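You operate a simulated robot arm through the tools that you are given. There is no shell and no other tool. Be economical: measure what you need, move in short steps, check, and stop when the job is done.

You are at the controls of a simulated robot arm. One attempt, no reset.

TASK
Dose 2 portions of shallots into the small green tub.
Fine: use the yellow hopper; nothing spilt; the tub ends standing in the grey tray, the hopper's tray pushed in, its black knob at 0.
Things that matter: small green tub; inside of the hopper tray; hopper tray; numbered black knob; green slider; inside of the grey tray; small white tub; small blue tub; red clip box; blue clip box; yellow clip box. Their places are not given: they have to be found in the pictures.

The check looks at the end state, three seconds after you hand in, the way a careful person would. Anything else that was tipped, shoved, dropped, spilled or broken makes it a failure.

THE ROBOT
A 6-joint arm with a two-finger parallel gripper, fixed in place. Base frame: the origin is at the foot of the arm, x ahead of it, y to its left, z up; the work surface is at about z = 0.88. Readings come in m, rad, newtons and seconds.
With the tool pointing down near the work surface it reaches from about 0.26 to 0.66 m from the base axis. Its first joint turns from -1.152 to 1.152 rad. Payload 2.9 kg.
The tool frame sits at the grasp point between the pads (the TCP): z along the fingers, y along the line on which they close. The tips reach 0.03 m beyond it. The gripper opens to 0.11 m. The fingers are 0.02 m wide and 0.01 m thick; the gripper's body (0.048 by 0.112 m) begins 0.055 m behind the TCP.
Orientation is told as [roll, pitch, yaw] about the base's x, y, z axes, in that order, counted from this pose: with the fingers straight down and closing along the base's y, the tool's x points along the base's -x, its y along +y and its z along -z.

THE INTERFACE
- The arm moves only by the tool play_rows. Its argument "steps" is a list of rows, each an object (a shift or turn left out is 0, a gripper value left out holds the last) with "jaw": the gripper command, from -1 (shut) to 1 (fully open), values between in proportion; "dp": the shift along the tool's x, y, z in m, a list of three; "angular": the turn, a rotation vector about the tool's x, y, z in rad, a list of three. In form: [{"jaw": jaw, "dp": [dx, dy, dz], "angular": [wx, wy, wz]}, ...]. A call has 1 to 20 rows; each row shifts and turns the commanded pose from where the row before left it, along the tool's axes as they then stand. Each row takes 0.2 s and may step no farther than 0.05 m and 0.15 rad from the row before; otherwise, or with a gripper value out of range, the whole call is refused. A pose out of reach is approached as far as the arm can. The call stops where the force on the tool passes 40 N (or 10 N more than at its start, if that is more) or the arm is blocked; 0.2 s more then pass. The fingers move at their own pace (about 0.108 m/s each) and stop on an object; they squeeze with about 25 N. The grip force told is the motor's: it shows also when the fingers shut on nothing. Time passes only in rows, and 0.2 s behind the last, so rows that do not move let the fingers close. The reply holds the time, the measured pose of the TCP, the force on the tool along the base axes, the opening and the grip force, in the units named above and with some noise, and new pictures: "pictures" is both (left out), scene, wrist or none.
- Cameras (640 x 400 px; columns grow to the right, rows downward): "scene" is fixed at [0.1064, 0.4716, 1.3902]; the picture's right is [-0.42, -0.91, 0.00], its down [-0.49, 0.22, -0.84] and it looks along [0.77, -0.35, -0.54] (base axes); focal length 214 px, centre (320, 200). "wrist" rides on the gripper at [-0.036, 0, -0.057] in the tool frame; the picture's right is [0.00, -1.00, 0.00], its down [0.97, 0.00, -0.24] and it looks along [0.24, 0.00, 0.97] (tool axes); focal length 218 px, centre (320, 200).
- probe_pixels(camera, pixels): for up to 12 pixels [column, row] of the newest picture of that camera ("zoom" is the newest enlarged one), the place [x, y, z] in the base frame of the surface seen there, good to about 0.003 m, but the place of the scene camera against the robot may be out by one fixed shift of up to 0.012 m in any direction. The clock stands still meanwhile.
- close_up(camera, box): a new picture of the part [left, top, right, bottom] of that camera's present view, enlarged. The clock stands still meanwhile.
- finish_job(): hands the job in; it is judged then, once.

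Keep the steps short. Do not move on a guess: measure, check each grasp and each placing, and mend mistakes. In all there are 80 turns and 120 pictures (those below and enlarged ones count). Leave the gripper open and the arm clear of the work at the hand-in unless told otherwise, and finish with a single line.

The tools are called after "Emit:" by a JSON object that holds its "op" and its "data". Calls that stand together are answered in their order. play_rows: Moves the arm, as the interface text tells. Its arguments: {"type":"object","properties":{"steps":{"type":"array"},"pictures":{"type":"string","enum":["both","scene","wrist","none"]}},"required":["steps"]} The other tools are called the same way: probe_pixels (camera, pixels) gives the place of the surface under pixels of a picture; close_up (camera, box) takes an enlarged picture of a part of a camera's view; finish_job () hands the job in.

At the start:

```text
clock: 0.0
position: [0.3137, 0.2293, 1.2956]
tool_rot: [0.003, 0.0, 0.0]
wrist_force: [-0.2, 1.1, -0.8]
width: 0.1098
finger_force: 0.0
```

scene: 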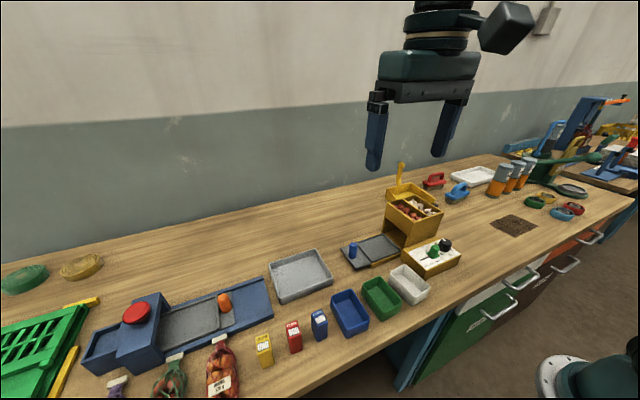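
wrist: 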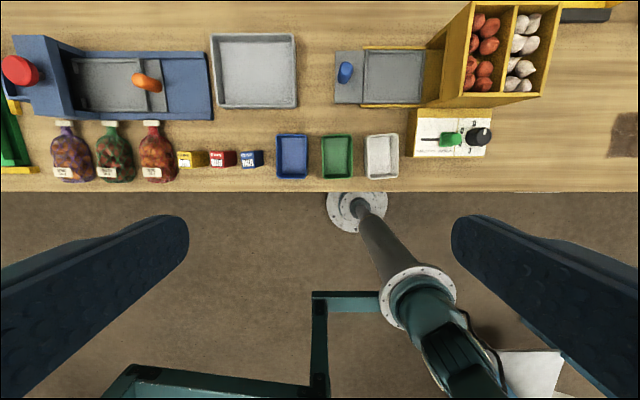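

I see the yellow hopper at about (415,215) in the scene, its control panel with a green slider and black knob, and the tubs in front. I'll enlarge the hopper in both views.

Emit:
{"op": "close_up", "data": {"camera": "scene", "box": [330, 150, 490, 320]}}

Emit:
{"op": "close_up", "data": {"camera": "wrist", "box": [320, 0, 580, 190]}}

Emit:
{"op": "probe_pixels", "data": {"camera": "wrist", "pixels": [[337, 157], [337, 137], [337, 179], [322, 157], [353, 157], [382, 157], [345, 73], [395, 75], [253, 70], [478, 136], [452, 139], [425, 145]]}}

```text
2.35 times, centred on (410, 235) of scene
```

zoom: 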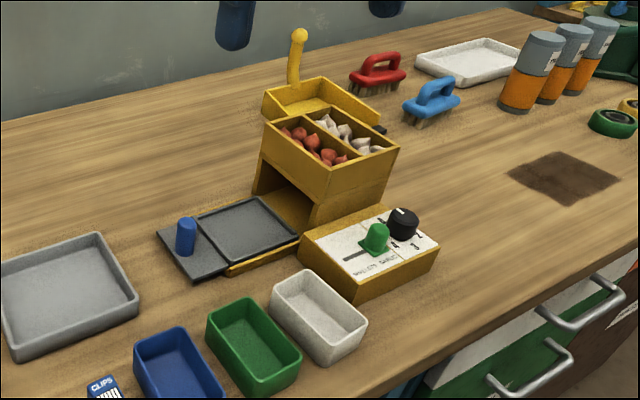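

```text
2.11 times, centred on (450, 95) of wrist
```

zoom: 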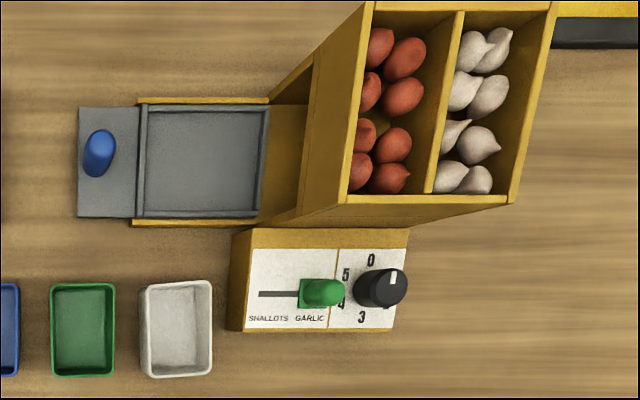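

```text
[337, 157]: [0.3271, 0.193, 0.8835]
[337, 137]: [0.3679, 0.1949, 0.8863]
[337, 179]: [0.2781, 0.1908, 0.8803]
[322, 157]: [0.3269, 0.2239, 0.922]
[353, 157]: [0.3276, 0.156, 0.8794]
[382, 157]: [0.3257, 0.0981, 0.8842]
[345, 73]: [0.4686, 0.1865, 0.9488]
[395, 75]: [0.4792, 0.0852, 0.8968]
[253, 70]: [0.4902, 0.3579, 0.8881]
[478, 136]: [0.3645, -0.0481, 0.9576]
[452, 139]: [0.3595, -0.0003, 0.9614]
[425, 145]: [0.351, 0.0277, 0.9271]
```

The slider stands at GARLIC and the knob's white mark appears to be at 0. The tray is drawn out towards +y. I'll go higher above the hopper for a better look at its panel and opening.

Emit:
{"op": "play_rows", "data": {"steps": [{"jaw": 1, "dp": [-0.027, -0.038, 0.01]}, {"dp": [-0.027, -0.038, 0.01]}, {"dp": [-0.027, -0.038, 0.01]}, {"dp": [-0.027, -0.038, 0.01]}, {"dp": [-0.027, -0.038, 0.01]}], "pictures": "wrist"}}

```text
clock: 1.2
position: [0.4475, 0.0389, 1.2477]
tool_rot: [0.002, 0.001, 0.0]
wrist_force: [-0.7, 0.2, -0.3]
width: 0.1099
finger_force: 0.0
```

wrist: 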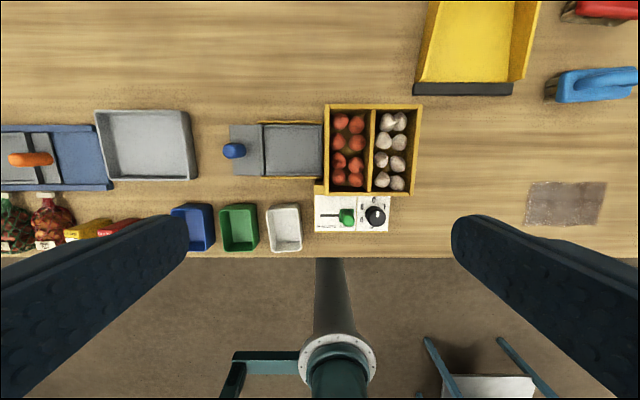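

Emit:
{"op": "close_up", "data": {"camera": "wrist", "box": [300, 180, 400, 243]}}

Emit:
{"op": "probe_pixels", "data": {"camera": "wrist", "pixels": [[375, 216], [346, 217], [330, 228], [365, 200], [235, 150], [245, 170], [295, 150], [330, 105], [328, 190], [415, 190], [417, 107], [257, 135]]}}

Emit:
{"op": "probe_pixels", "data": {"camera": "wrist", "pixels": [[239, 206], [239, 249], [221, 228], [257, 228], [238, 228], [268, 228], [103, 112], [190, 112], [108, 180], [196, 178], [145, 145], [245, 132]]}}

```text
6.35 times, centred on (350, 212) of wrist
```

zoom: 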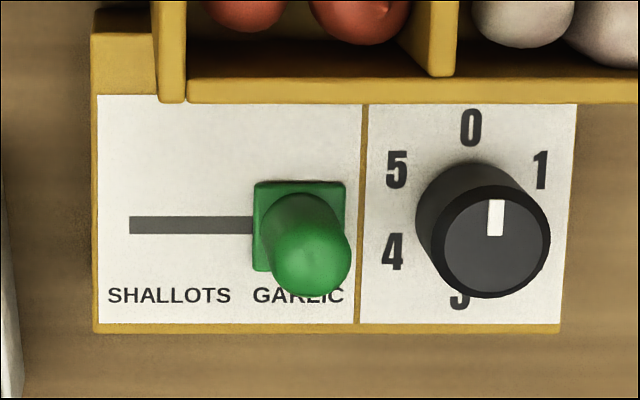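

```text
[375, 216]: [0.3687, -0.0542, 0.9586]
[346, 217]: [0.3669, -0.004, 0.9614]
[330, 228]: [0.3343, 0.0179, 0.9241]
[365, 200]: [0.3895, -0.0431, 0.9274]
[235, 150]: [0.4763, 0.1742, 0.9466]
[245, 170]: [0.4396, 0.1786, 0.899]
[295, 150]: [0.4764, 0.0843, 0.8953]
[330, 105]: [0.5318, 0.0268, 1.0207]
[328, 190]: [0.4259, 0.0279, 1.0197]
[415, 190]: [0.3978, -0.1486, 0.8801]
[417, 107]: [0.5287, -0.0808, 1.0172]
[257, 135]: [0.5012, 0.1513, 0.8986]
```

```text
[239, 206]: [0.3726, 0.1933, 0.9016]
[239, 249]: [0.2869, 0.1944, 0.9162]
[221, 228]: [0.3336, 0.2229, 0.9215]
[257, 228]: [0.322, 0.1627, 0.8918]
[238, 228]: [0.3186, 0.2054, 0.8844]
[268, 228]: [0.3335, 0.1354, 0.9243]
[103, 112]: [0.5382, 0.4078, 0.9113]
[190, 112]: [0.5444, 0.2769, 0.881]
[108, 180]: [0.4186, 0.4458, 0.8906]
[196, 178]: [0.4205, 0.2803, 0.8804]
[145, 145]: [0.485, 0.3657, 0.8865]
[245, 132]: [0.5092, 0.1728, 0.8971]
```

Panel is readable: knob at 0, slider on GARLIC, shallots are the left bin. Next I'll check the tray's inner size and the clearance under the hopper.

Emit:
{"op": "close_up", "data": {"camera": "wrist", "box": [210, 105, 338, 185]}}

Emit:
{"op": "probe_pixels", "data": {"camera": "zoom", "pixels": [[420, 110], [420, 350], [280, 220], [540, 220], [420, 220], [280, 95], [280, 352], [110, 230], [170, 360], [170, 100], [570, 220], [600, 80]]}}

Emit:
{"op": "close_up", "data": {"camera": "scene", "box": [335, 180, 463, 280]}}

```text
5.00 times, centred on (274, 145) of wrist
```

zoom: 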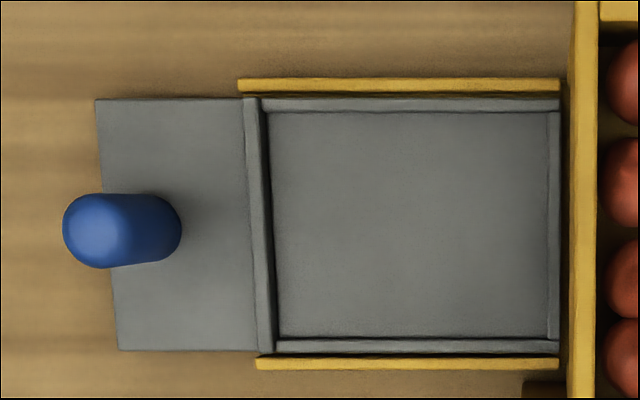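

```text
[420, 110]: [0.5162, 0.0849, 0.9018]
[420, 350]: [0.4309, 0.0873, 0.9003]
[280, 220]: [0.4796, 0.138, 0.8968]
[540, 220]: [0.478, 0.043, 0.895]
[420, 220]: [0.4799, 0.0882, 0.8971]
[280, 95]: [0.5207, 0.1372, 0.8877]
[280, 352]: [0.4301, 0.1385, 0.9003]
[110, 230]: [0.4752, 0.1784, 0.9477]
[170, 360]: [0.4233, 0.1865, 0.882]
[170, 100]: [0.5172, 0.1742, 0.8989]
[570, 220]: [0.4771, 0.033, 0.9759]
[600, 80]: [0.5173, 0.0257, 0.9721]
```

```text
4.00 times, centred on (399, 230) of scene
```

zoom: 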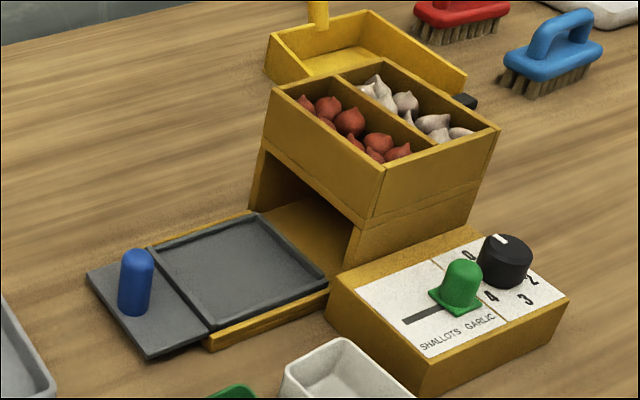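

The tray's inside is about 0.08 (x) by 0.10 (y), so the tub must go in with its long side along y. I'll measure the opening height and the tub's exact size.

Emit:
{"op": "probe_pixels", "data": {"camera": "zoom", "pixels": [[262, 146], [300, 178], [355, 217], [280, 200], [265, 140], [340, 200], [252, 200], [365, 225], [180, 300], [135, 255], [460, 262], [505, 245]]}}

Emit:
{"op": "close_up", "data": {"camera": "wrist", "box": [160, 195, 310, 260]}}

```text
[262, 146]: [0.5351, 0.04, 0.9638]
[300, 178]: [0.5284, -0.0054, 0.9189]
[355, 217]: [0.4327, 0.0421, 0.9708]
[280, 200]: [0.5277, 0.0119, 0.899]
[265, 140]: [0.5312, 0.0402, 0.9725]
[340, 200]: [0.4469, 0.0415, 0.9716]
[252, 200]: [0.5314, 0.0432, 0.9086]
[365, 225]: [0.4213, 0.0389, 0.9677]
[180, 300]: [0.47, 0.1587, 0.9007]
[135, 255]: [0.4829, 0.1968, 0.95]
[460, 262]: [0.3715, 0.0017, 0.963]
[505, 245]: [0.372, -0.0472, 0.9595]
```

```text
4.27 times, centred on (235, 228) of wrist
```

zoom: 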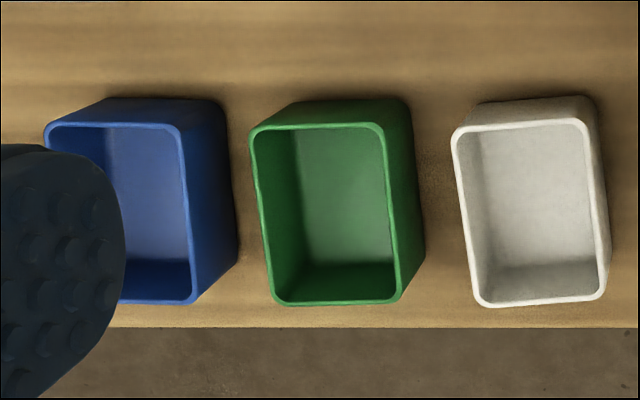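

Opening's top is ~0.964, which clears a tub rim of ~0.94. Now the green tub's rim points.

Emit:
{"op": "probe_pixels", "data": {"camera": "zoom", "pixels": [[315, 126], [335, 303], [258, 200], [391, 230], [319, 125], [330, 301], [340, 200], [266, 260], [387, 170], [455, 180], [185, 200], [405, 250]]}}

```text
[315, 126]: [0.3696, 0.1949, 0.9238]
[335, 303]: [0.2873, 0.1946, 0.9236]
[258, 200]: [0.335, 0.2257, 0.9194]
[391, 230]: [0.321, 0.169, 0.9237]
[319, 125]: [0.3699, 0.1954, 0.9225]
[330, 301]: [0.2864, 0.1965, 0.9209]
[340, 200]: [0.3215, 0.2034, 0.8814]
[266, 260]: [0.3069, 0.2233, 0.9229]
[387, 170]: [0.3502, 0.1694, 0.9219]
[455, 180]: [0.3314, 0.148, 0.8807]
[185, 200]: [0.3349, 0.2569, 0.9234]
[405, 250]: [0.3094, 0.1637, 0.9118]
```

Green tub: centre (0.3285, 0.1965), rim 0.085 × 0.058, z 0.923. First the slider: go above its handle at about (0.362, -0.008) with the jaws narrowed.

Emit:
{"op": "play_rows", "data": {"steps": [{"jaw": -0.3, "dp": [0.0171, -0.0094, 0.038]}, {"dp": [0.0171, -0.0094, 0.038]}, {"dp": [0.0171, -0.0094, 0.038]}, {"dp": [0.0171, -0.0094, 0.038]}, {"dp": [0.0171, -0.0094, 0.038]}, {}], "pictures": "both"}}

```text
clock: 2.6
position: [0.3574, -0.0105, 1.0547]
tool_rot: [0.0, -0.002, 0.0]
wrist_force: [0.4, 0.1, 0.3]
width: 0.0384
finger_force: 0.1
```

scene: 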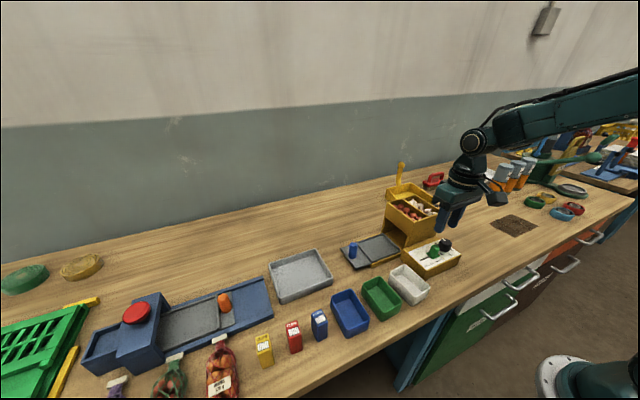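
wrist: 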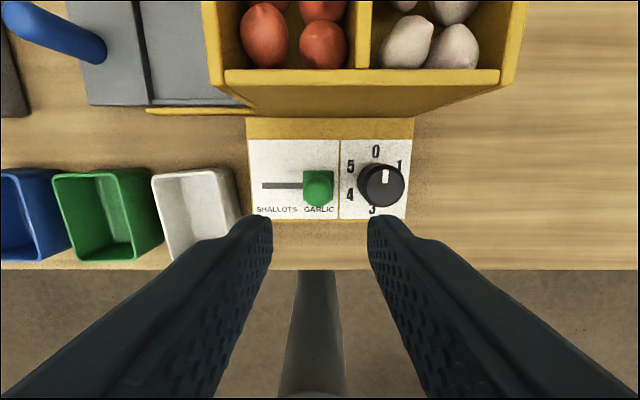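

Measuring slider and knob again from here.

Emit:
{"op": "probe_pixels", "data": {"camera": "wrist", "pixels": [[319, 187], [310, 187], [328, 187], [384, 186], [371, 186], [401, 186], [384, 171], [384, 203], [319, 201], [330, 172], [265, 185]]}}

Emit:
{"op": "play_rows", "data": {"steps": [{}], "pictures": "none"}}

```text
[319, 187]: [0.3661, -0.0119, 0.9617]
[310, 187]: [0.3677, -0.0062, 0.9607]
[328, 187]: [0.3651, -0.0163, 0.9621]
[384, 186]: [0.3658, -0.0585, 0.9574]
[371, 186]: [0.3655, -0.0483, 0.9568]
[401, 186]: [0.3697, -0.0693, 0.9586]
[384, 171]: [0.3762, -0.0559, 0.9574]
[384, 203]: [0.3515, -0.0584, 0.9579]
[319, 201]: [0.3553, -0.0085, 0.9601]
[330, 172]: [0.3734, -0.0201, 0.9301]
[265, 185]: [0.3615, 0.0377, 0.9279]
```

```text
clock: 3.0
position: [0.3597, -0.0106, 1.0554]
tool_rot: [0.002, 0.0, -0.001]
wrist_force: [0.2, 0.6, 0.0]
width: 0.0387
finger_force: 0.1
```

Slider handle is centred at (0.362, -0.010), right below the tool. Descend so the tips reach z≈0.938, then close.

Emit:
{"op": "play_rows", "data": {"steps": [{"jaw": -0.4}, {"dp": [0, 0, 0.03]}, {"dp": [0, 0, 0.03]}, {"dp": [0, 0, 0.027]}, {"jaw": -1}, {}, {}], "pictures": "wrist"}}

```text
clock: 4.6
position: [0.3632, -0.0096, 0.9714]
tool_rot: [0.001, 0.0, 0.0]
wrist_force: [-4.5, 5.0, 14.3]
width: 0.0207
finger_force: 45.2
```

wrist: 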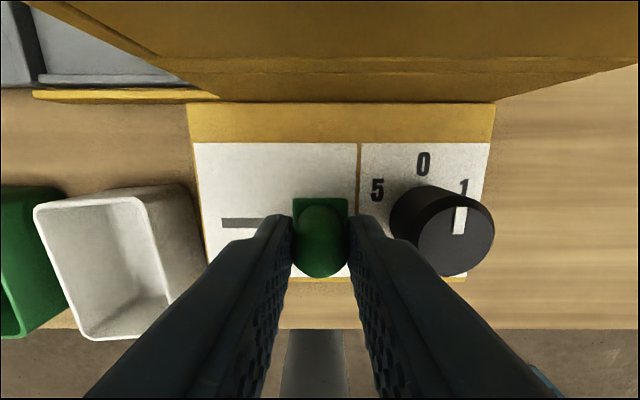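

Handle held (width 0.021). Slide towards SHALLOTS (+y) by 0.038 in small steps.

Emit:
{"op": "play_rows", "data": {"steps": [{"dp": [0, 0.008, 0]}, {"dp": [0, 0.008, 0]}, {"dp": [0, 0.008, 0]}, {"dp": [0, 0.008, 0]}, {"dp": [0, 0.006, 0]}, {}], "pictures": "wrist"}}

```text
clock: 6.0
position: [0.3623, 0.0286, 0.9712]
tool_rot: [0.002, -0.001, 0.003]
wrist_force: [-11.7, 0.3, 26.2]
width: 0.0205
finger_force: 45.3
```

wrist: 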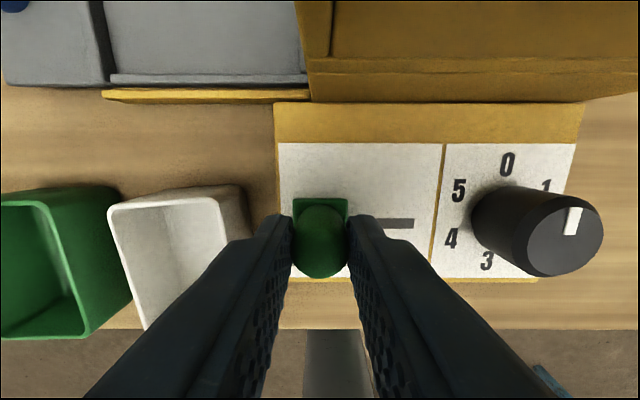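

The slider moved 0.038 with no end-stop force; I'll nudge a few mm more to be at the stop, then let go and rise.

Emit:
{"op": "play_rows", "data": {"steps": [{"dp": [0, 0.003, 0]}, {"dp": [0, 0.002, 0]}, {}], "pictures": "none"}}

```text
clock: 6.8
position: [0.3624, 0.0319, 0.9695]
tool_rot: [-0.002, 0.0, -0.005]
wrist_force: [-11.5, -23.2, 30.1]
width: 0.0208
finger_force: 45.6
```

The stop is felt (−23 N in y at y≈0.031). Release and rise.

Emit:
{"op": "play_rows", "data": {"steps": [{"dp": [0, -0.003, 0]}, {"jaw": -0.4}, {}, {"dp": [0, 0, -0.03]}, {"dp": [0, 0, -0.04]}, {"dp": [0, 0, -0.04]}], "pictures": "wrist"}}

```text
clock: 8.2
position: [0.3602, 0.029, 1.0801]
tool_rot: [0.002, 0.0, -0.001]
wrist_force: [-1.1, 0.4, -0.2]
width: 0.033
finger_force: 0.1
```

wrist: 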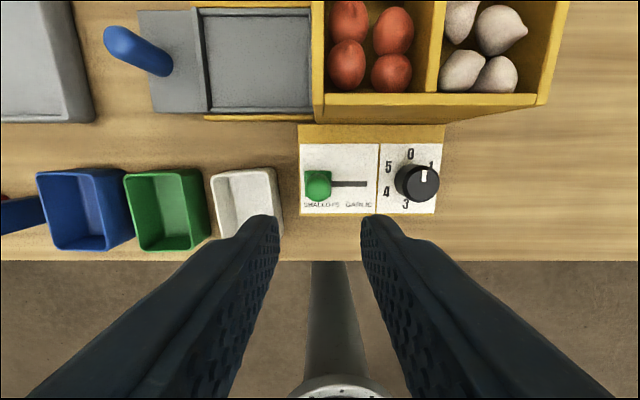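

Slider is on SHALLOTS. Next go above the green tub (0.3285, 0.1965) with the jaws open ~0.075.

Emit:
{"op": "play_rows", "data": {"steps": [{"jaw": 0.36, "dp": [0.008, 0.042, 0]}, {"dp": [0.008, 0.042, 0]}, {"dp": [0.008, 0.042, 0.02]}, {"dp": [0.007, 0.0415, 0.02]}, {}, {}], "pictures": "wrist"}}

```text
clock: 9.6
position: [0.3286, 0.1981, 1.0406]
tool_rot: [0.003, 0.001, -0.001]
wrist_force: [-0.2, 0.4, 0.2]
width: 0.0746
finger_force: 0.0
```

wrist: 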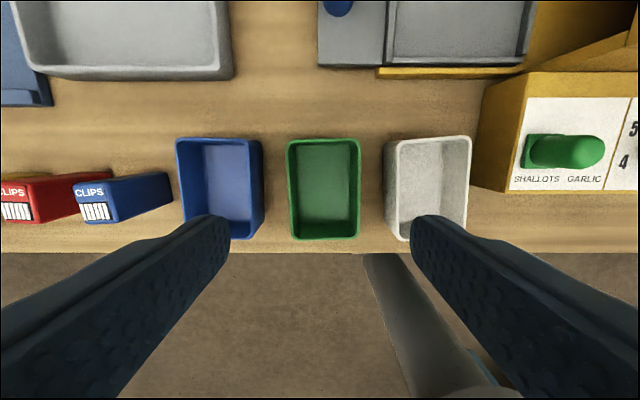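

The gaps to the white and blue tubs are narrow (~0.017 each), so I'll narrow the jaws to 0.066, shift 2.5 mm to −y to be centred, and stop just above the rims to check.

Emit:
{"op": "play_rows", "data": {"steps": [{"jaw": 0.2, "dp": [0, -0.0025, 0.025]}, {"dp": [0, 0, 0.025]}, {"dp": [0, 0, 0.022]}, {}, {}], "pictures": "wrist"}}

Emit:
{"op": "close_up", "data": {"camera": "wrist", "box": [120, 130, 520, 380]}}

Emit:
{"op": "close_up", "data": {"camera": "scene", "box": [320, 240, 450, 330]}}

```text
clock: 10.8
position: [0.3326, 0.1963, 0.9679]
tool_rot: [0.003, -0.001, 0.002]
wrist_force: [0.1, 0.2, -0.3]
width: 0.0662
finger_force: 0.0
```

wrist: 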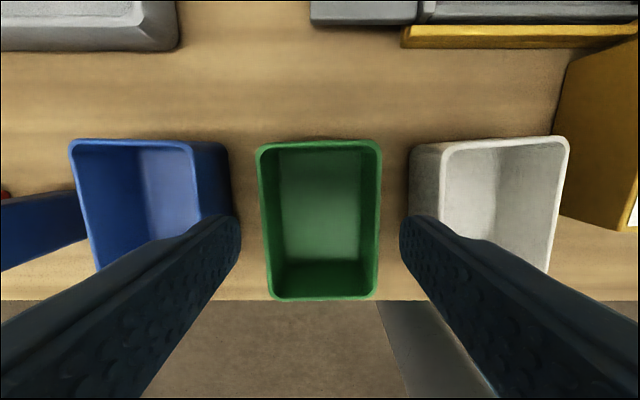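

```text
1.60 times, centred on (320, 255) of wrist
```

zoom: 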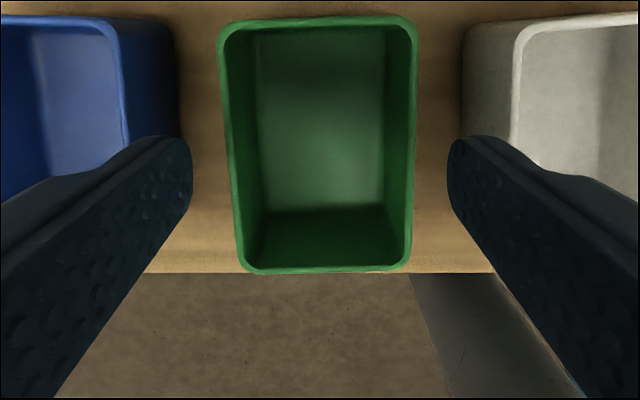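

```text
4.44 times, centred on (385, 285) of scene
```

zoom: 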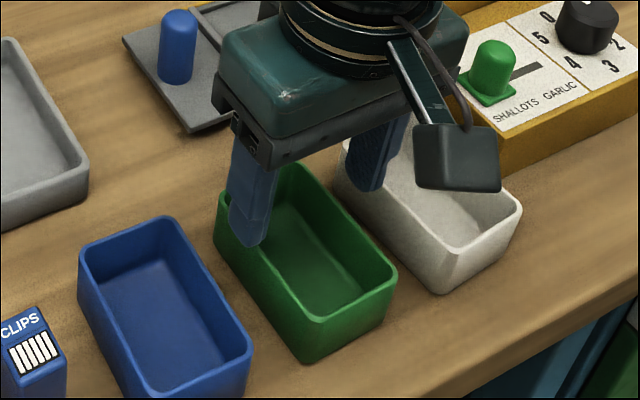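

Well centred: rim spans columns 260–381 and the neighbours' rims are ~0.028 away. Descend 0.038 and close.

Emit:
{"op": "play_rows", "data": {"steps": [{"dp": [0, 0, 0.02]}, {"dp": [0, 0, 0.02]}, {}, {"jaw": -1}, {}, {}], "pictures": "none"}}

```text
clock: 12.2
position: [0.334, 0.1967, 0.9272]
tool_rot: [0.001, -0.001, -0.002]
wrist_force: [-0.4, 0.0, -0.2]
width: 0.0589
finger_force: 25.0
```

Held (width 0.059). Lift 0.12 and turn +90° about the vertical (tool z −1.571) while moving over towards the tray.

Emit:
{"op": "play_rows", "data": {"steps": [{"dp": [0, 0, -0.02]}, {"dp": [0, 0, -0.04]}, {"dp": [0, 0, -0.05]}, {"dp": [0, 0, -0.03]}, {"angular": [0, 0, -0.1428]}, {"angular": [0, 0, -0.1428]}, {"angular": [0, 0, -0.1428]}, {"angular": [0, 0, -0.1428]}, {"angular": [0, 0, -0.1428]}, {"angular": [0, 0, -0.1428]}, {"angular": [0, 0, -0.1428]}, {"angular": [0, 0, -0.1428]}, {"angular": [0, 0, -0.1428]}, {"angular": [0, 0, -0.1428]}, {"angular": [0, 0, -0.1428]}, {}], "pictures": "both"}}

```text
clock: 15.6
position: [0.3312, 0.199, 1.0677]
tool_rot: [0.001, -0.003, 1.573]
wrist_force: [-0.1, 0.1, -0.3]
width: 0.0583
finger_force: 24.9
```

scene: 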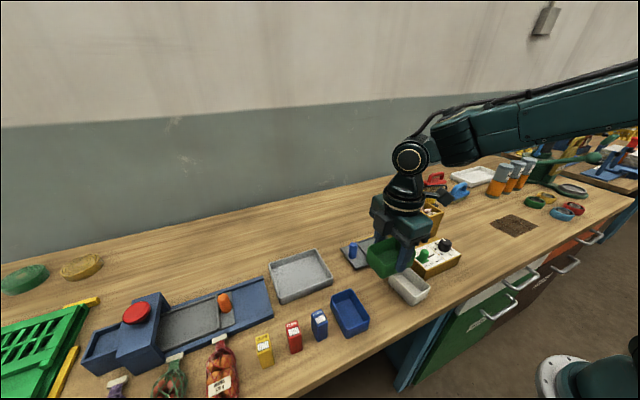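
wrist: 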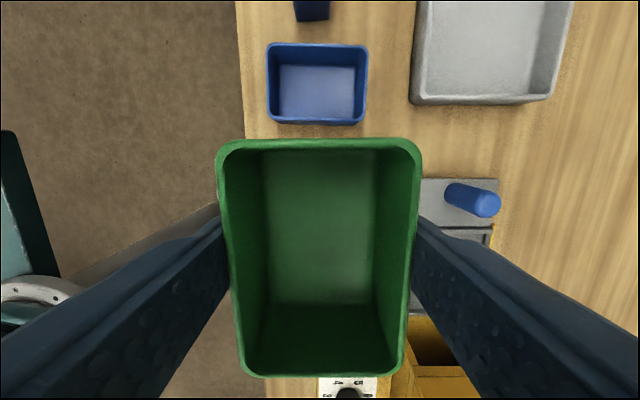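

Turned; tool y is now −x and tool x is −y. Tub centre sits about 4 mm to −y of the TCP. Go over the tray: TCP to (0.475, 0.0945).

Emit:
{"op": "play_rows", "data": {"steps": [{"dp": [0.0261, -0.036, 0]}, {"dp": [0.0261, -0.036, 0]}, {"dp": [0.0261, -0.036, 0]}, {"dp": [0.0261, -0.036, 0]}, {}, {}], "pictures": "both"}}

Emit:
{"op": "close_up", "data": {"camera": "scene", "box": [335, 190, 463, 280]}}

```text
clock: 17.0
position: [0.4782, 0.0935, 1.0654]
tool_rot: [0.001, -0.004, 1.57]
wrist_force: [0.3, 0.2, -0.5]
width: 0.0588
finger_force: 24.8
```

scene: 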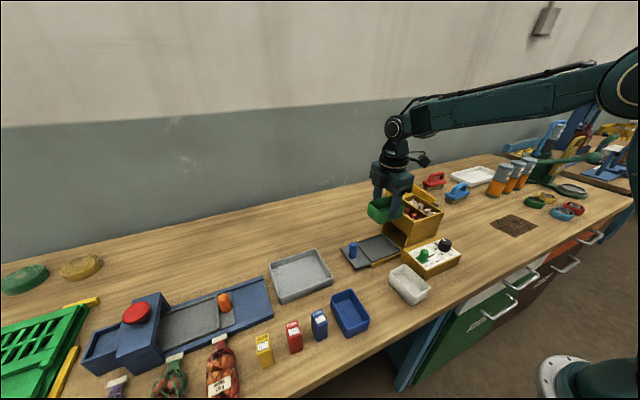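
wrist: 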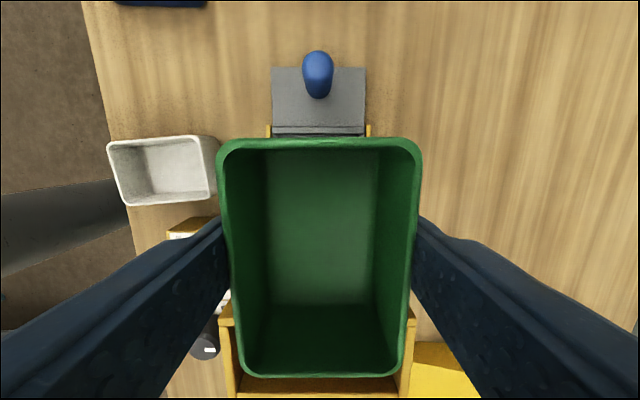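

```text
4.44 times, centred on (399, 235) of scene
```

zoom: 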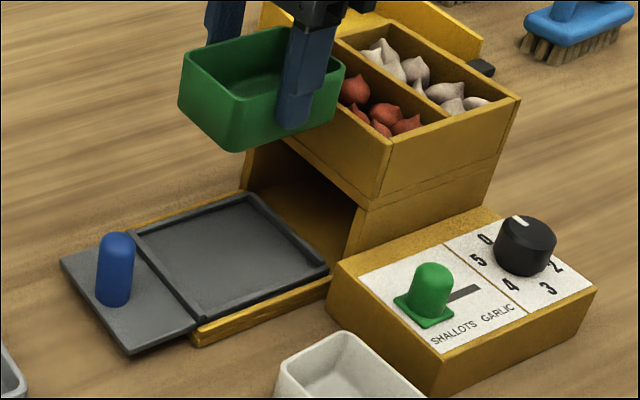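

Centred in x (tray plate columns 272–365, mid 318.5). Lower to ~3 cm above the tray and check.

Emit:
{"op": "play_rows", "data": {"steps": [{"dp": [0, 0, 0.03]}, {"dp": [0, 0, 0.03]}, {"dp": [0, 0, 0.03]}, {}], "pictures": "wrist"}}

Emit:
{"op": "close_up", "data": {"camera": "scene", "box": [335, 190, 463, 280]}}

```text
clock: 18.0
position: [0.4756, 0.093, 0.9753]
tool_rot: [0.0, -0.002, 1.571]
wrist_force: [-0.1, 1.0, -0.8]
width: 0.0586
finger_force: 24.5
```

wrist: 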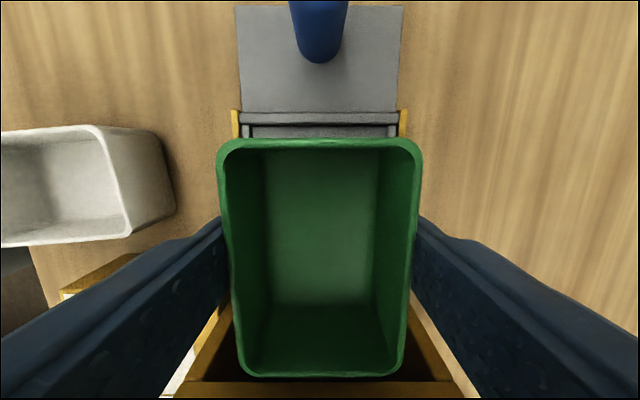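

```text
4.44 times, centred on (399, 235) of scene
```

zoom: 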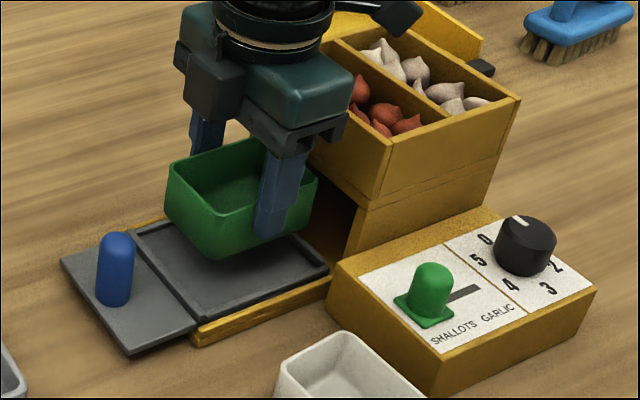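

Alignment good; shift 2 mm to +y and lower the last 0.031 until contact.

Emit:
{"op": "play_rows", "data": {"steps": [{"dp": [-0.002, 0, 0.01]}, {"dp": [0, 0, 0.01]}, {"dp": [0, 0, 0.007]}, {"dp": [0, 0, 0.003]}, {}], "pictures": "none"}}

```text
clock: 19.2
position: [0.4758, 0.0948, 0.9476]
tool_rot: [-0.002, -0.003, 1.571]
wrist_force: [-0.1, -0.9, 0.2]
width: 0.0588
finger_force: 25.0
```

Emit:
{"op": "play_rows", "data": {"steps": [{"dp": [0, 0, 0.002]}, {"dp": [0, 0, 0.002]}, {}], "pictures": "wrist"}}

Emit:
{"op": "close_up", "data": {"camera": "scene", "box": [335, 190, 463, 280]}}

```text
clock: 20.0
position: [0.4763, 0.0949, 0.9436]
tool_rot: [-0.002, -0.002, 1.571]
wrist_force: [0.6, -0.1, -0.4]
width: 0.0587
finger_force: 25.0
```

wrist: 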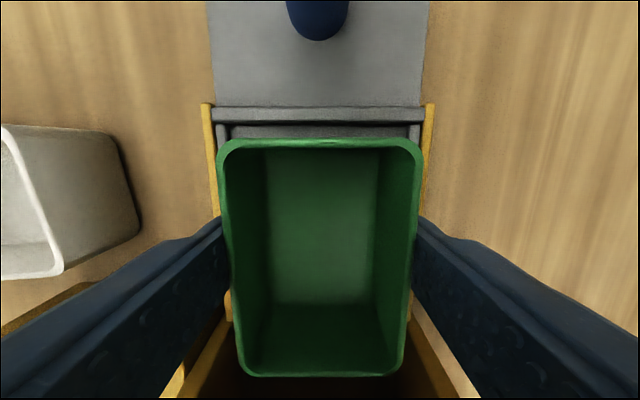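

```text
4.44 times, centred on (399, 235) of scene
```

zoom: 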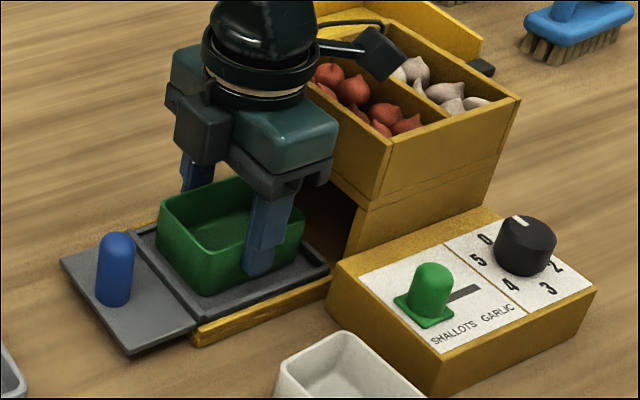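

Almost down, still no contact force. Two more small steps.

Emit:
{"op": "play_rows", "data": {"steps": [{"dp": [0, 0, 0.0015]}, {"dp": [0, 0, 0.0015]}, {}], "pictures": "none"}}

```text
clock: 20.8
position: [0.477, 0.0941, 0.9425]
tool_rot: [-0.006, 0.0, 1.57]
wrist_force: [-1.3, -1.2, 27.2]
width: 0.0591
finger_force: 24.4
```

Contact (27 N). Release and rise.

Emit:
{"op": "play_rows", "data": {"steps": [{"dp": [0, 0, -0.001]}, {"jaw": 0.4}, {}, {"dp": [0, 0, -0.03]}, {"dp": [0, 0, -0.04]}, {"dp": [-0.03, 0, -0.04]}, {"dp": [-0.03, 0, 0]}, {}], "pictures": "wrist"}}

Emit:
{"op": "close_up", "data": {"camera": "scene", "box": [335, 190, 463, 280]}}

```text
clock: 22.6
position: [0.4761, 0.155, 1.0525]
tool_rot: [0.0, -0.002, 1.569]
wrist_force: [-0.6, 0.5, 0.3]
width: 0.0768
finger_force: 0.1
```

wrist: 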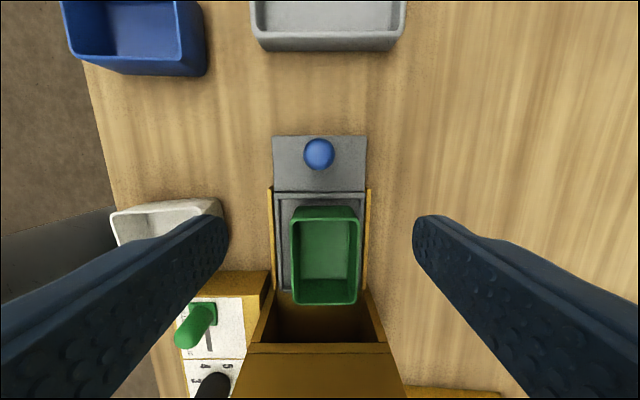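

```text
4.44 times, centred on (399, 235) of scene
```

zoom: 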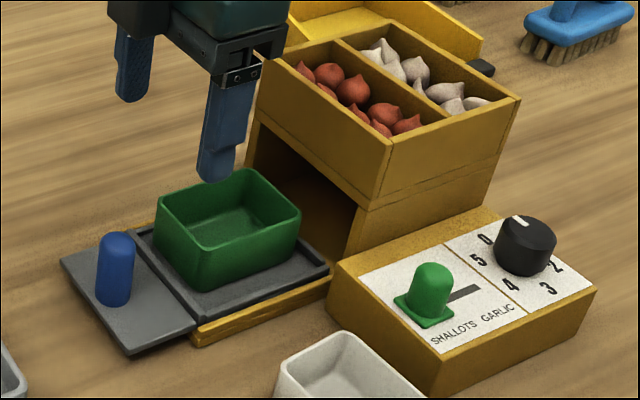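

The tub stands flat in the tray. Measure the blue handle before pushing.

Emit:
{"op": "probe_pixels", "data": {"camera": "wrist", "pixels": [[319, 152], [305, 152], [333, 152], [319, 140], [319, 166], [325, 207], [325, 303], [295, 250], [360, 250], [319, 347], [300, 180]]}}

```text
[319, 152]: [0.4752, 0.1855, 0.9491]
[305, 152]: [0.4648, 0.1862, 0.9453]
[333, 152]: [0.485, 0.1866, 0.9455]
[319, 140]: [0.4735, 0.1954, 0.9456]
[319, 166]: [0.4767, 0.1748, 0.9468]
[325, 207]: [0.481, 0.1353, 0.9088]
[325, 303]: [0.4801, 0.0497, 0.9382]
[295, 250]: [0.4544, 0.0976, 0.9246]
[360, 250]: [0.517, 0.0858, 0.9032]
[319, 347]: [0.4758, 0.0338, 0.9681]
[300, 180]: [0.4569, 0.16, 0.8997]
```

Handle: centre (0.475, 0.185), top 0.949. Go over it, descend to TCP 0.942, and grip it along x.

Emit:
{"op": "play_rows", "data": {"steps": [{"jaw": -0.1, "dp": [-0.03, 0, 0]}, {}, {"dp": [0, 0, 0.04]}, {"dp": [0, 0, 0.04]}, {"dp": [0, 0, 0.03]}, {"jaw": -1}, {}, {}], "pictures": "wrist"}}

```text
clock: 24.4
position: [0.4751, 0.1858, 0.9412]
tool_rot: [0.005, 0.001, 1.571]
wrist_force: [-14.6, -0.9, -1.5]
width: 0.0231
finger_force: 45.4
```

wrist: 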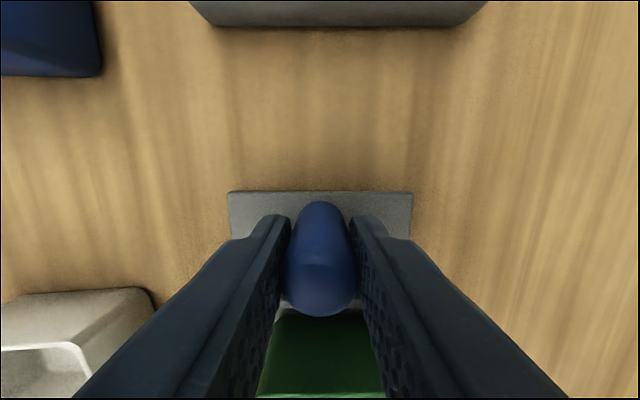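

Gripped. Push −y gently: 0.08 first, slowly so the tub does not slide.

Emit:
{"op": "play_rows", "data": {"steps": [{"dp": [0.005, 0, 0]}, {"dp": [0.01, 0, 0]}, {"dp": [0.01, 0, 0]}, {"dp": [0.01, 0, 0]}, {"dp": [0.01, 0, 0]}, {"dp": [0.01, 0, 0]}, {"dp": [0.01, 0, 0]}, {"dp": [0.01, 0, 0]}, {"dp": [0.005, 0, 0]}, {}], "pictures": "none"}}

Emit:
{"op": "close_up", "data": {"camera": "scene", "box": [335, 180, 463, 280]}}

```text
clock: 26.6
position: [0.4756, 0.1058, 0.941]
tool_rot: [-0.001, -0.001, 1.572]
wrist_force: [-16.4, 0.3, 16.7]
width: 0.0232
finger_force: 44.5
```

```text
4.00 times, centred on (399, 230) of scene
```

zoom: 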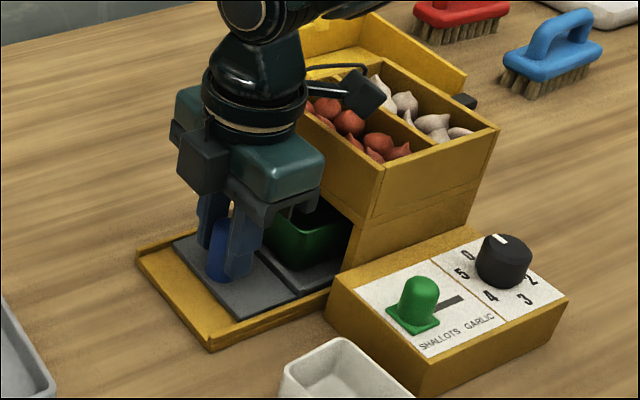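

Tub rides in well. Continue until the stop.

Emit:
{"op": "play_rows", "data": {"steps": [{"dp": [0.008, 0, 0]}, {"dp": [0.008, 0, 0]}, {"dp": [0.007, 0, 0]}, {"dp": [0.004, 0, 0]}, {}], "pictures": "none"}}

Emit:
{"op": "close_up", "data": {"camera": "scene", "box": [335, 180, 463, 280]}}

```text
clock: 27.8
position: [0.4761, 0.078, 0.9417]
tool_rot: [0.0, -0.002, 1.572]
wrist_force: [-21.2, -0.9, 21.5]
width: 0.0231
finger_force: 44.7
```

```text
4.00 times, centred on (399, 230) of scene
```

zoom: 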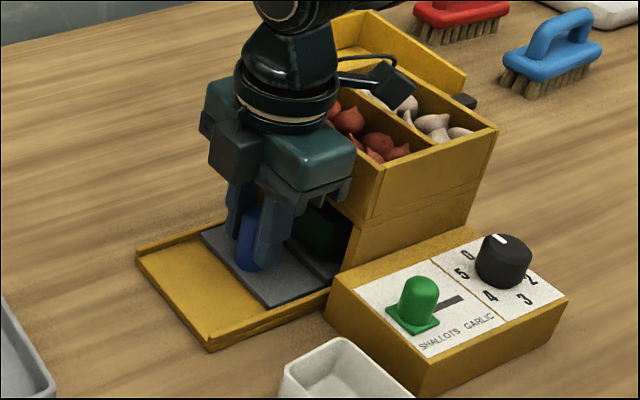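

No stop yet; continue a bit in small steps.

Emit:
{"op": "play_rows", "data": {"steps": [{"dp": [0.004, 0, 0]}, {"dp": [0.004, 0, 0]}, {"dp": [0.003, 0, 0]}, {}], "pictures": "none"}}

```text
clock: 28.8
position: [0.475, 0.0699, 0.94]
tool_rot: [0.001, -0.004, 1.579]
wrist_force: [-2.9, 28.6, -2.3]
width: 0.0233
finger_force: 45.3
```

End stop reached (+28.6 N, handle y≈0.070). Let go, back off to +y slightly and rise, then look.

Emit:
{"op": "play_rows", "data": {"steps": [{"dp": [-0.002, 0, 0]}, {"jaw": -0.3}, {}, {"dp": [0, 0, -0.04]}, {"dp": [0, 0, -0.04]}, {"dp": [-0.02, 0, -0.04]}, {"dp": [-0.04, 0, 0]}, {"dp": [-0.04, 0, 0]}, {}], "pictures": "wrist"}}

Emit:
{"op": "close_up", "data": {"camera": "scene", "box": [335, 180, 463, 280]}}

```text
clock: 30.8
position: [0.477, 0.1685, 1.0605]
tool_rot: [0.0, -0.003, 1.57]
wrist_force: [-0.2, 0.0, -0.3]
width: 0.0385
finger_force: 0.1
```

wrist: 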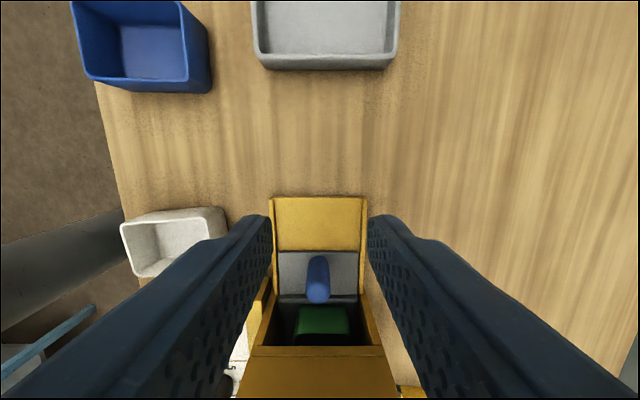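

```text
4.00 times, centred on (399, 230) of scene
```

zoom: 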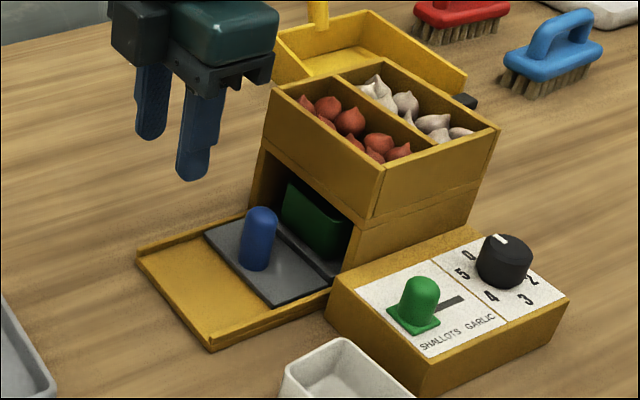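

Tray is in with the tub beneath the outlet. Now to the knob at (0.3645, −0.058): first back in x, then along −y, at safe height.

Emit:
{"op": "play_rows", "data": {"steps": [{"jaw": 0, "dp": [0, 0.04, -0.02]}, {"dp": [0, 0.04, 0]}, {"dp": [0.0285, 0.0325, 0]}, {"dp": [0.04, 0, 0]}, {"dp": [0.04, 0, 0]}, {"dp": [0.04, 0, 0]}, {"dp": [0.04, 0, 0]}, {"dp": [0.038, 0, 0]}, {}, {}], "pictures": "wrist"}}

```text
clock: 33.0
position: [0.3637, -0.0559, 1.082]
tool_rot: [-0.001, -0.002, 1.572]
wrist_force: [0.6, 0.5, -0.4]
width: 0.0553
finger_force: 0.0
```

wrist: 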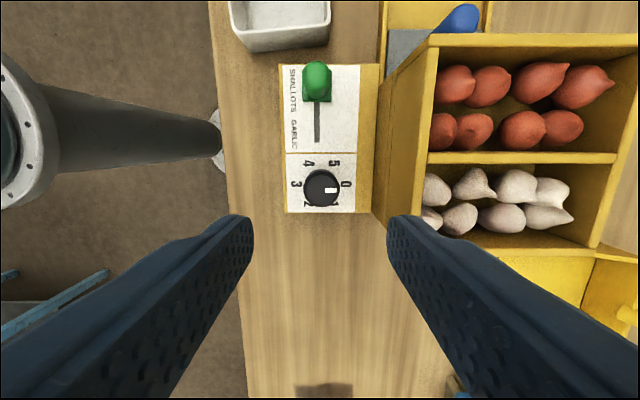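

Probe the knob top and the hopper's front wall from here.

Emit:
{"op": "probe_pixels", "data": {"camera": "wrist", "pixels": [[322, 188], [306, 188], [338, 188], [322, 173], [322, 203], [432, 120], [426, 160], [408, 120], [385, 120], [378, 190]]}}

Emit:
{"op": "close_up", "data": {"camera": "wrist", "box": [265, 130, 385, 220]}}

```text
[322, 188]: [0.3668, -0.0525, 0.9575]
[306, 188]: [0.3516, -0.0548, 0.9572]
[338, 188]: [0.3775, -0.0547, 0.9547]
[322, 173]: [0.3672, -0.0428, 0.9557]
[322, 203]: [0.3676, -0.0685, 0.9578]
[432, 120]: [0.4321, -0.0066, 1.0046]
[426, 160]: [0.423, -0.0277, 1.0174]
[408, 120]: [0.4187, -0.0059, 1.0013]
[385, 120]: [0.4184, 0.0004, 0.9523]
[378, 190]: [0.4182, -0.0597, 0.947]
```

```text
4.44 times, centred on (325, 175) of wrist
```

zoom: 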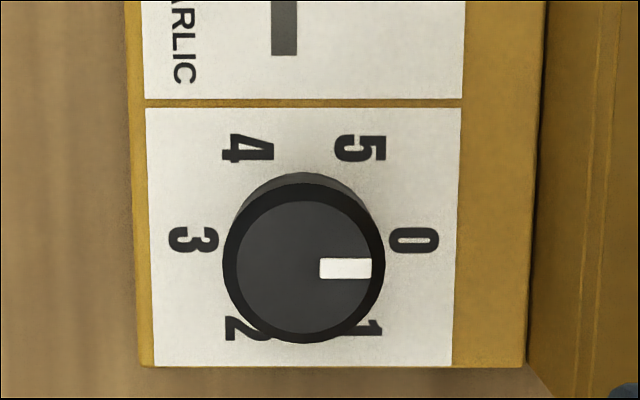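

Knob centre (0.3655, −0.0555), hopper wall x = 0.418 with top 1.019. Descend to TCP 0.972, keeping the gripper's body above the hopper's rim, and close.

Emit:
{"op": "play_rows", "data": {"steps": [{"dp": [0, -0.0015, 0.04]}, {"dp": [0, 0, 0.04]}, {"dp": [0, 0, 0.03]}, {}, {"jaw": -1}, {}, {}], "pictures": "both"}}

```text
clock: 34.6
position: [0.3651, -0.0541, 0.9701]
tool_rot: [-0.003, 0.0, 1.572]
wrist_force: [20.2, -0.3, -12.4]
width: 0.0316
finger_force: 44.9
```

scene: 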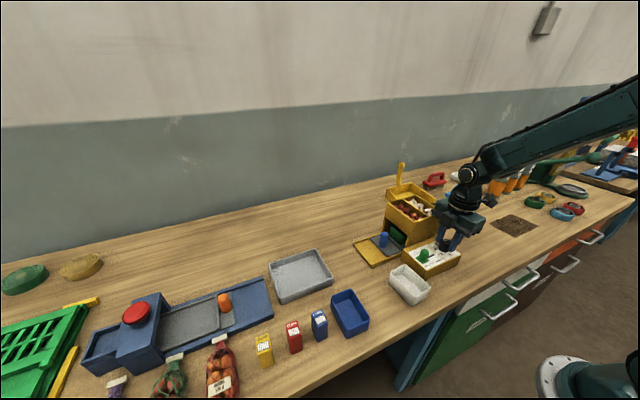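
wrist: 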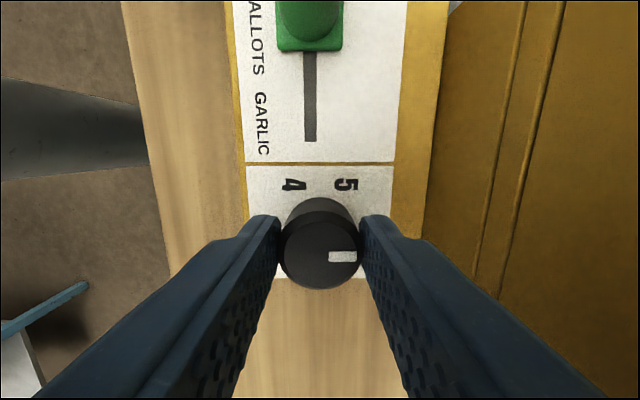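

Knob held (0.0316). Turn clockwise seen from above (tool z +), first 60°, and check.

Emit:
{"op": "play_rows", "data": {"steps": [{"dp": [0, -0.001, 0]}, {"angular": [0, 0, 0.1]}, {"angular": [0, 0, 0.1]}, {"angular": [0, 0, 0.1]}, {"angular": [0, 0, 0.1]}, {"angular": [0, 0, 0.1]}, {"angular": [0, 0, 0.1]}, {"angular": [0, 0, 0.1]}, {"angular": [0, 0, 0.1]}, {"angular": [0, 0, 0.1]}, {"angular": [0, 0, 0.147]}, {}], "pictures": "wrist"}}

```text
clock: 37.2
position: [0.3663, -0.0563, 0.9714]
tool_rot: [0.001, -0.004, 0.525]
wrist_force: [13.0, 17.8, -2.9]
width: 0.0315
finger_force: 45.1
```

wrist: 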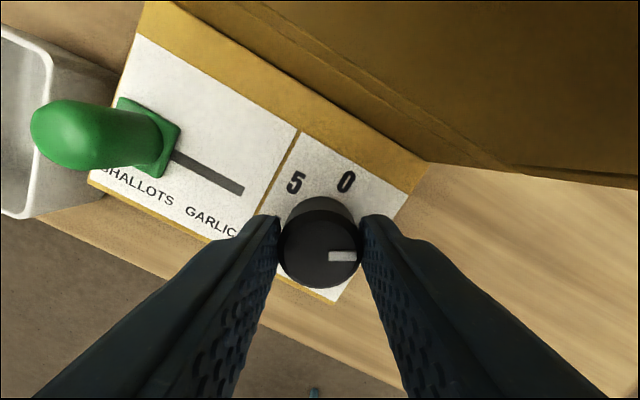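

The mark turned with the fingers (now at 1). Another 60° to 2.

Emit:
{"op": "play_rows", "data": {"steps": [{"angular": [0, 0, 0.1]}, {"angular": [0, 0, 0.1]}, {"angular": [0, 0, 0.1]}, {"angular": [0, 0, 0.1]}, {"angular": [0, 0, 0.1]}, {"angular": [0, 0, 0.1]}, {"angular": [0, 0, 0.1]}, {"angular": [0, 0, 0.1]}, {"angular": [0, 0, 0.1]}, {"angular": [0, 0, 0.147]}, {}], "pictures": "wrist"}}

Emit:
{"op": "close_up", "data": {"camera": "scene", "box": [335, 180, 463, 280]}}

```text
clock: 39.6
position: [0.3663, -0.0582, 0.9709]
tool_rot: [0.001, 0.003, -0.524]
wrist_force: [18.5, 13.7, -30.6]
width: 0.0317
finger_force: 44.8
```

wrist: 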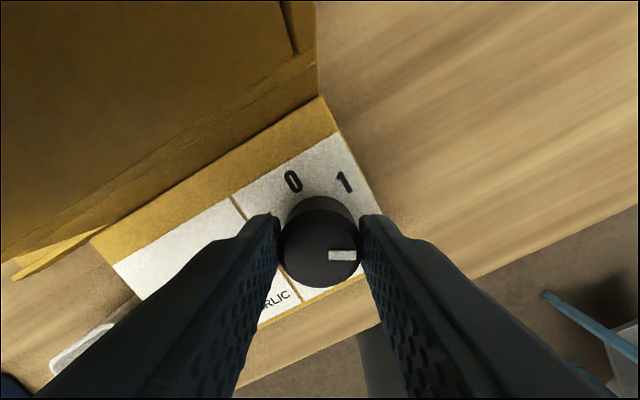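

```text
4.00 times, centred on (399, 230) of scene
```

zoom: 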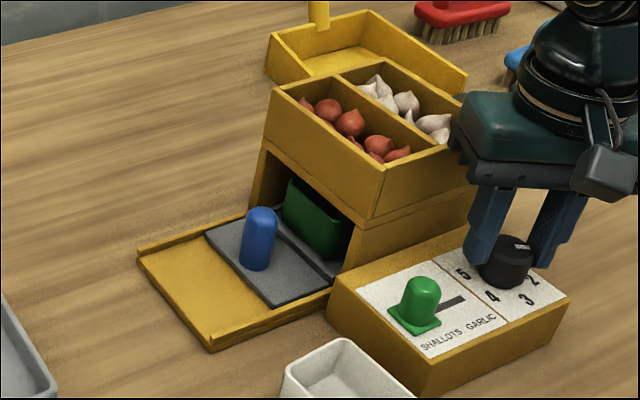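

Mark should be at 2. Release, rise a little, and look.

Emit:
{"op": "play_rows", "data": {"steps": [{"jaw": 0}, {}, {"dp": [0, 0, -0.04]}, {"dp": [0, 0, -0.05]}, {"dp": [0, 0, -0.03]}, {}], "pictures": "wrist"}}

Emit:
{"op": "close_up", "data": {"camera": "scene", "box": [370, 180, 470, 260]}}

```text
clock: 41.0
position: [0.3647, -0.0579, 1.0925]
tool_rot: [0.003, 0.0, -0.524]
wrist_force: [0.1, -0.1, -0.3]
width: 0.0552
finger_force: 0.1
```

wrist: 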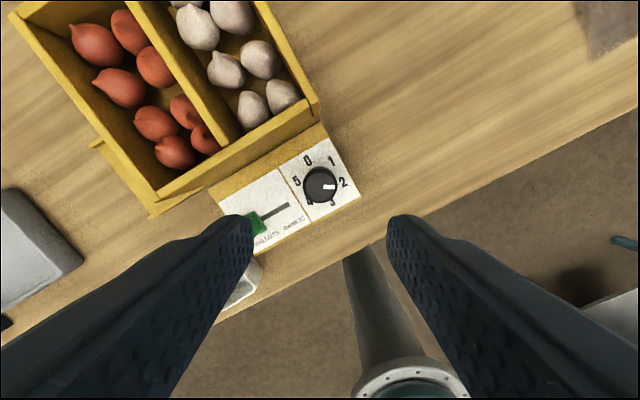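

```text
5.00 times, centred on (420, 220) of scene
```

zoom: 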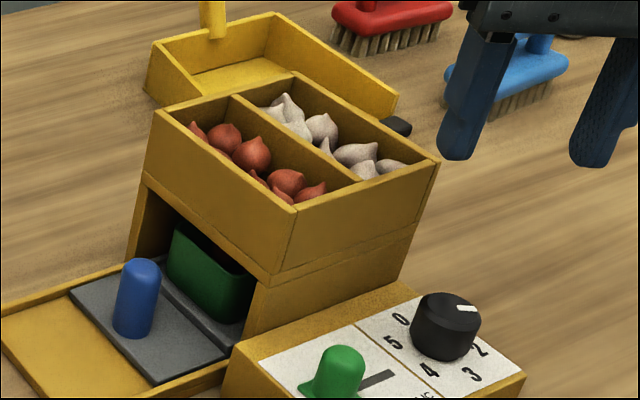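

Knob at 2 clearly. Nothing visible from outside about the dose, so I'll go back to the tray handle: first turn the tool back to yaw +90° up here.

Emit:
{"op": "play_rows", "data": {"steps": [{"dp": [0, 0, -0.03], "jaw": -0.1}, {"angular": [0, 0, -0.1496]}, {"angular": [0, 0, -0.1496]}, {"angular": [0, 0, -0.1496]}, {"angular": [0, 0, -0.1496]}, {"angular": [0, 0, -0.1496]}, {"angular": [0, 0, -0.1496]}, {"angular": [0, 0, -0.1496]}, {"angular": [0, 0, -0.1496]}, {"angular": [0, 0, -0.1496]}, {"angular": [0, 0, -0.1496]}, {"angular": [0, 0, -0.1496]}, {"angular": [0, 0, -0.1496]}, {"angular": [0, 0, -0.1496]}, {"angular": [0, 0, -0.1496]}, {}], "pictures": "none"}}

```text
clock: 44.4
position: [0.366, -0.058, 1.1212]
tool_rot: [-0.001, -0.002, 1.573]
wrist_force: [0.2, 0.1, -0.7]
width: 0.0495
finger_force: 0.0
```

Now travel +y to y≈0.13, then +x to 0.475, and look into the opening.

Emit:
{"op": "play_rows", "data": {"steps": [{"dp": [-0.047, 0, 0]}, {"dp": [-0.047, 0, 0]}, {"dp": [-0.047, 0, 0]}, {"dp": [-0.047, 0, 0]}, {"dp": [0, -0.0365, 0]}, {"dp": [0, -0.0365, 0.02]}, {"dp": [0, -0.0365, 0.02]}, {}, {}], "pictures": "wrist"}}

```text
clock: 46.4
position: [0.4736, 0.13, 1.0832]
tool_rot: [0.001, -0.001, 1.571]
wrist_force: [0.2, 0.8, -0.3]
width: 0.0496
finger_force: 0.0
```

wrist: 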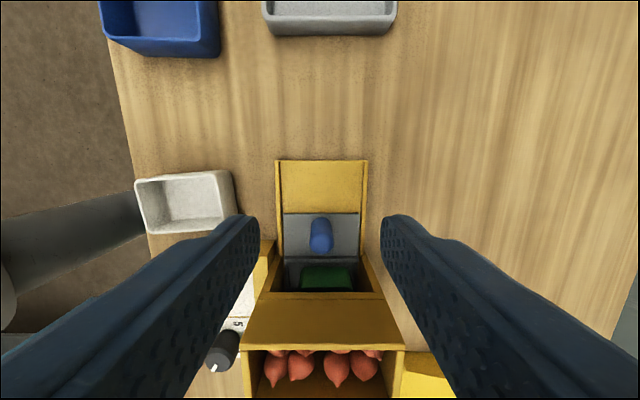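

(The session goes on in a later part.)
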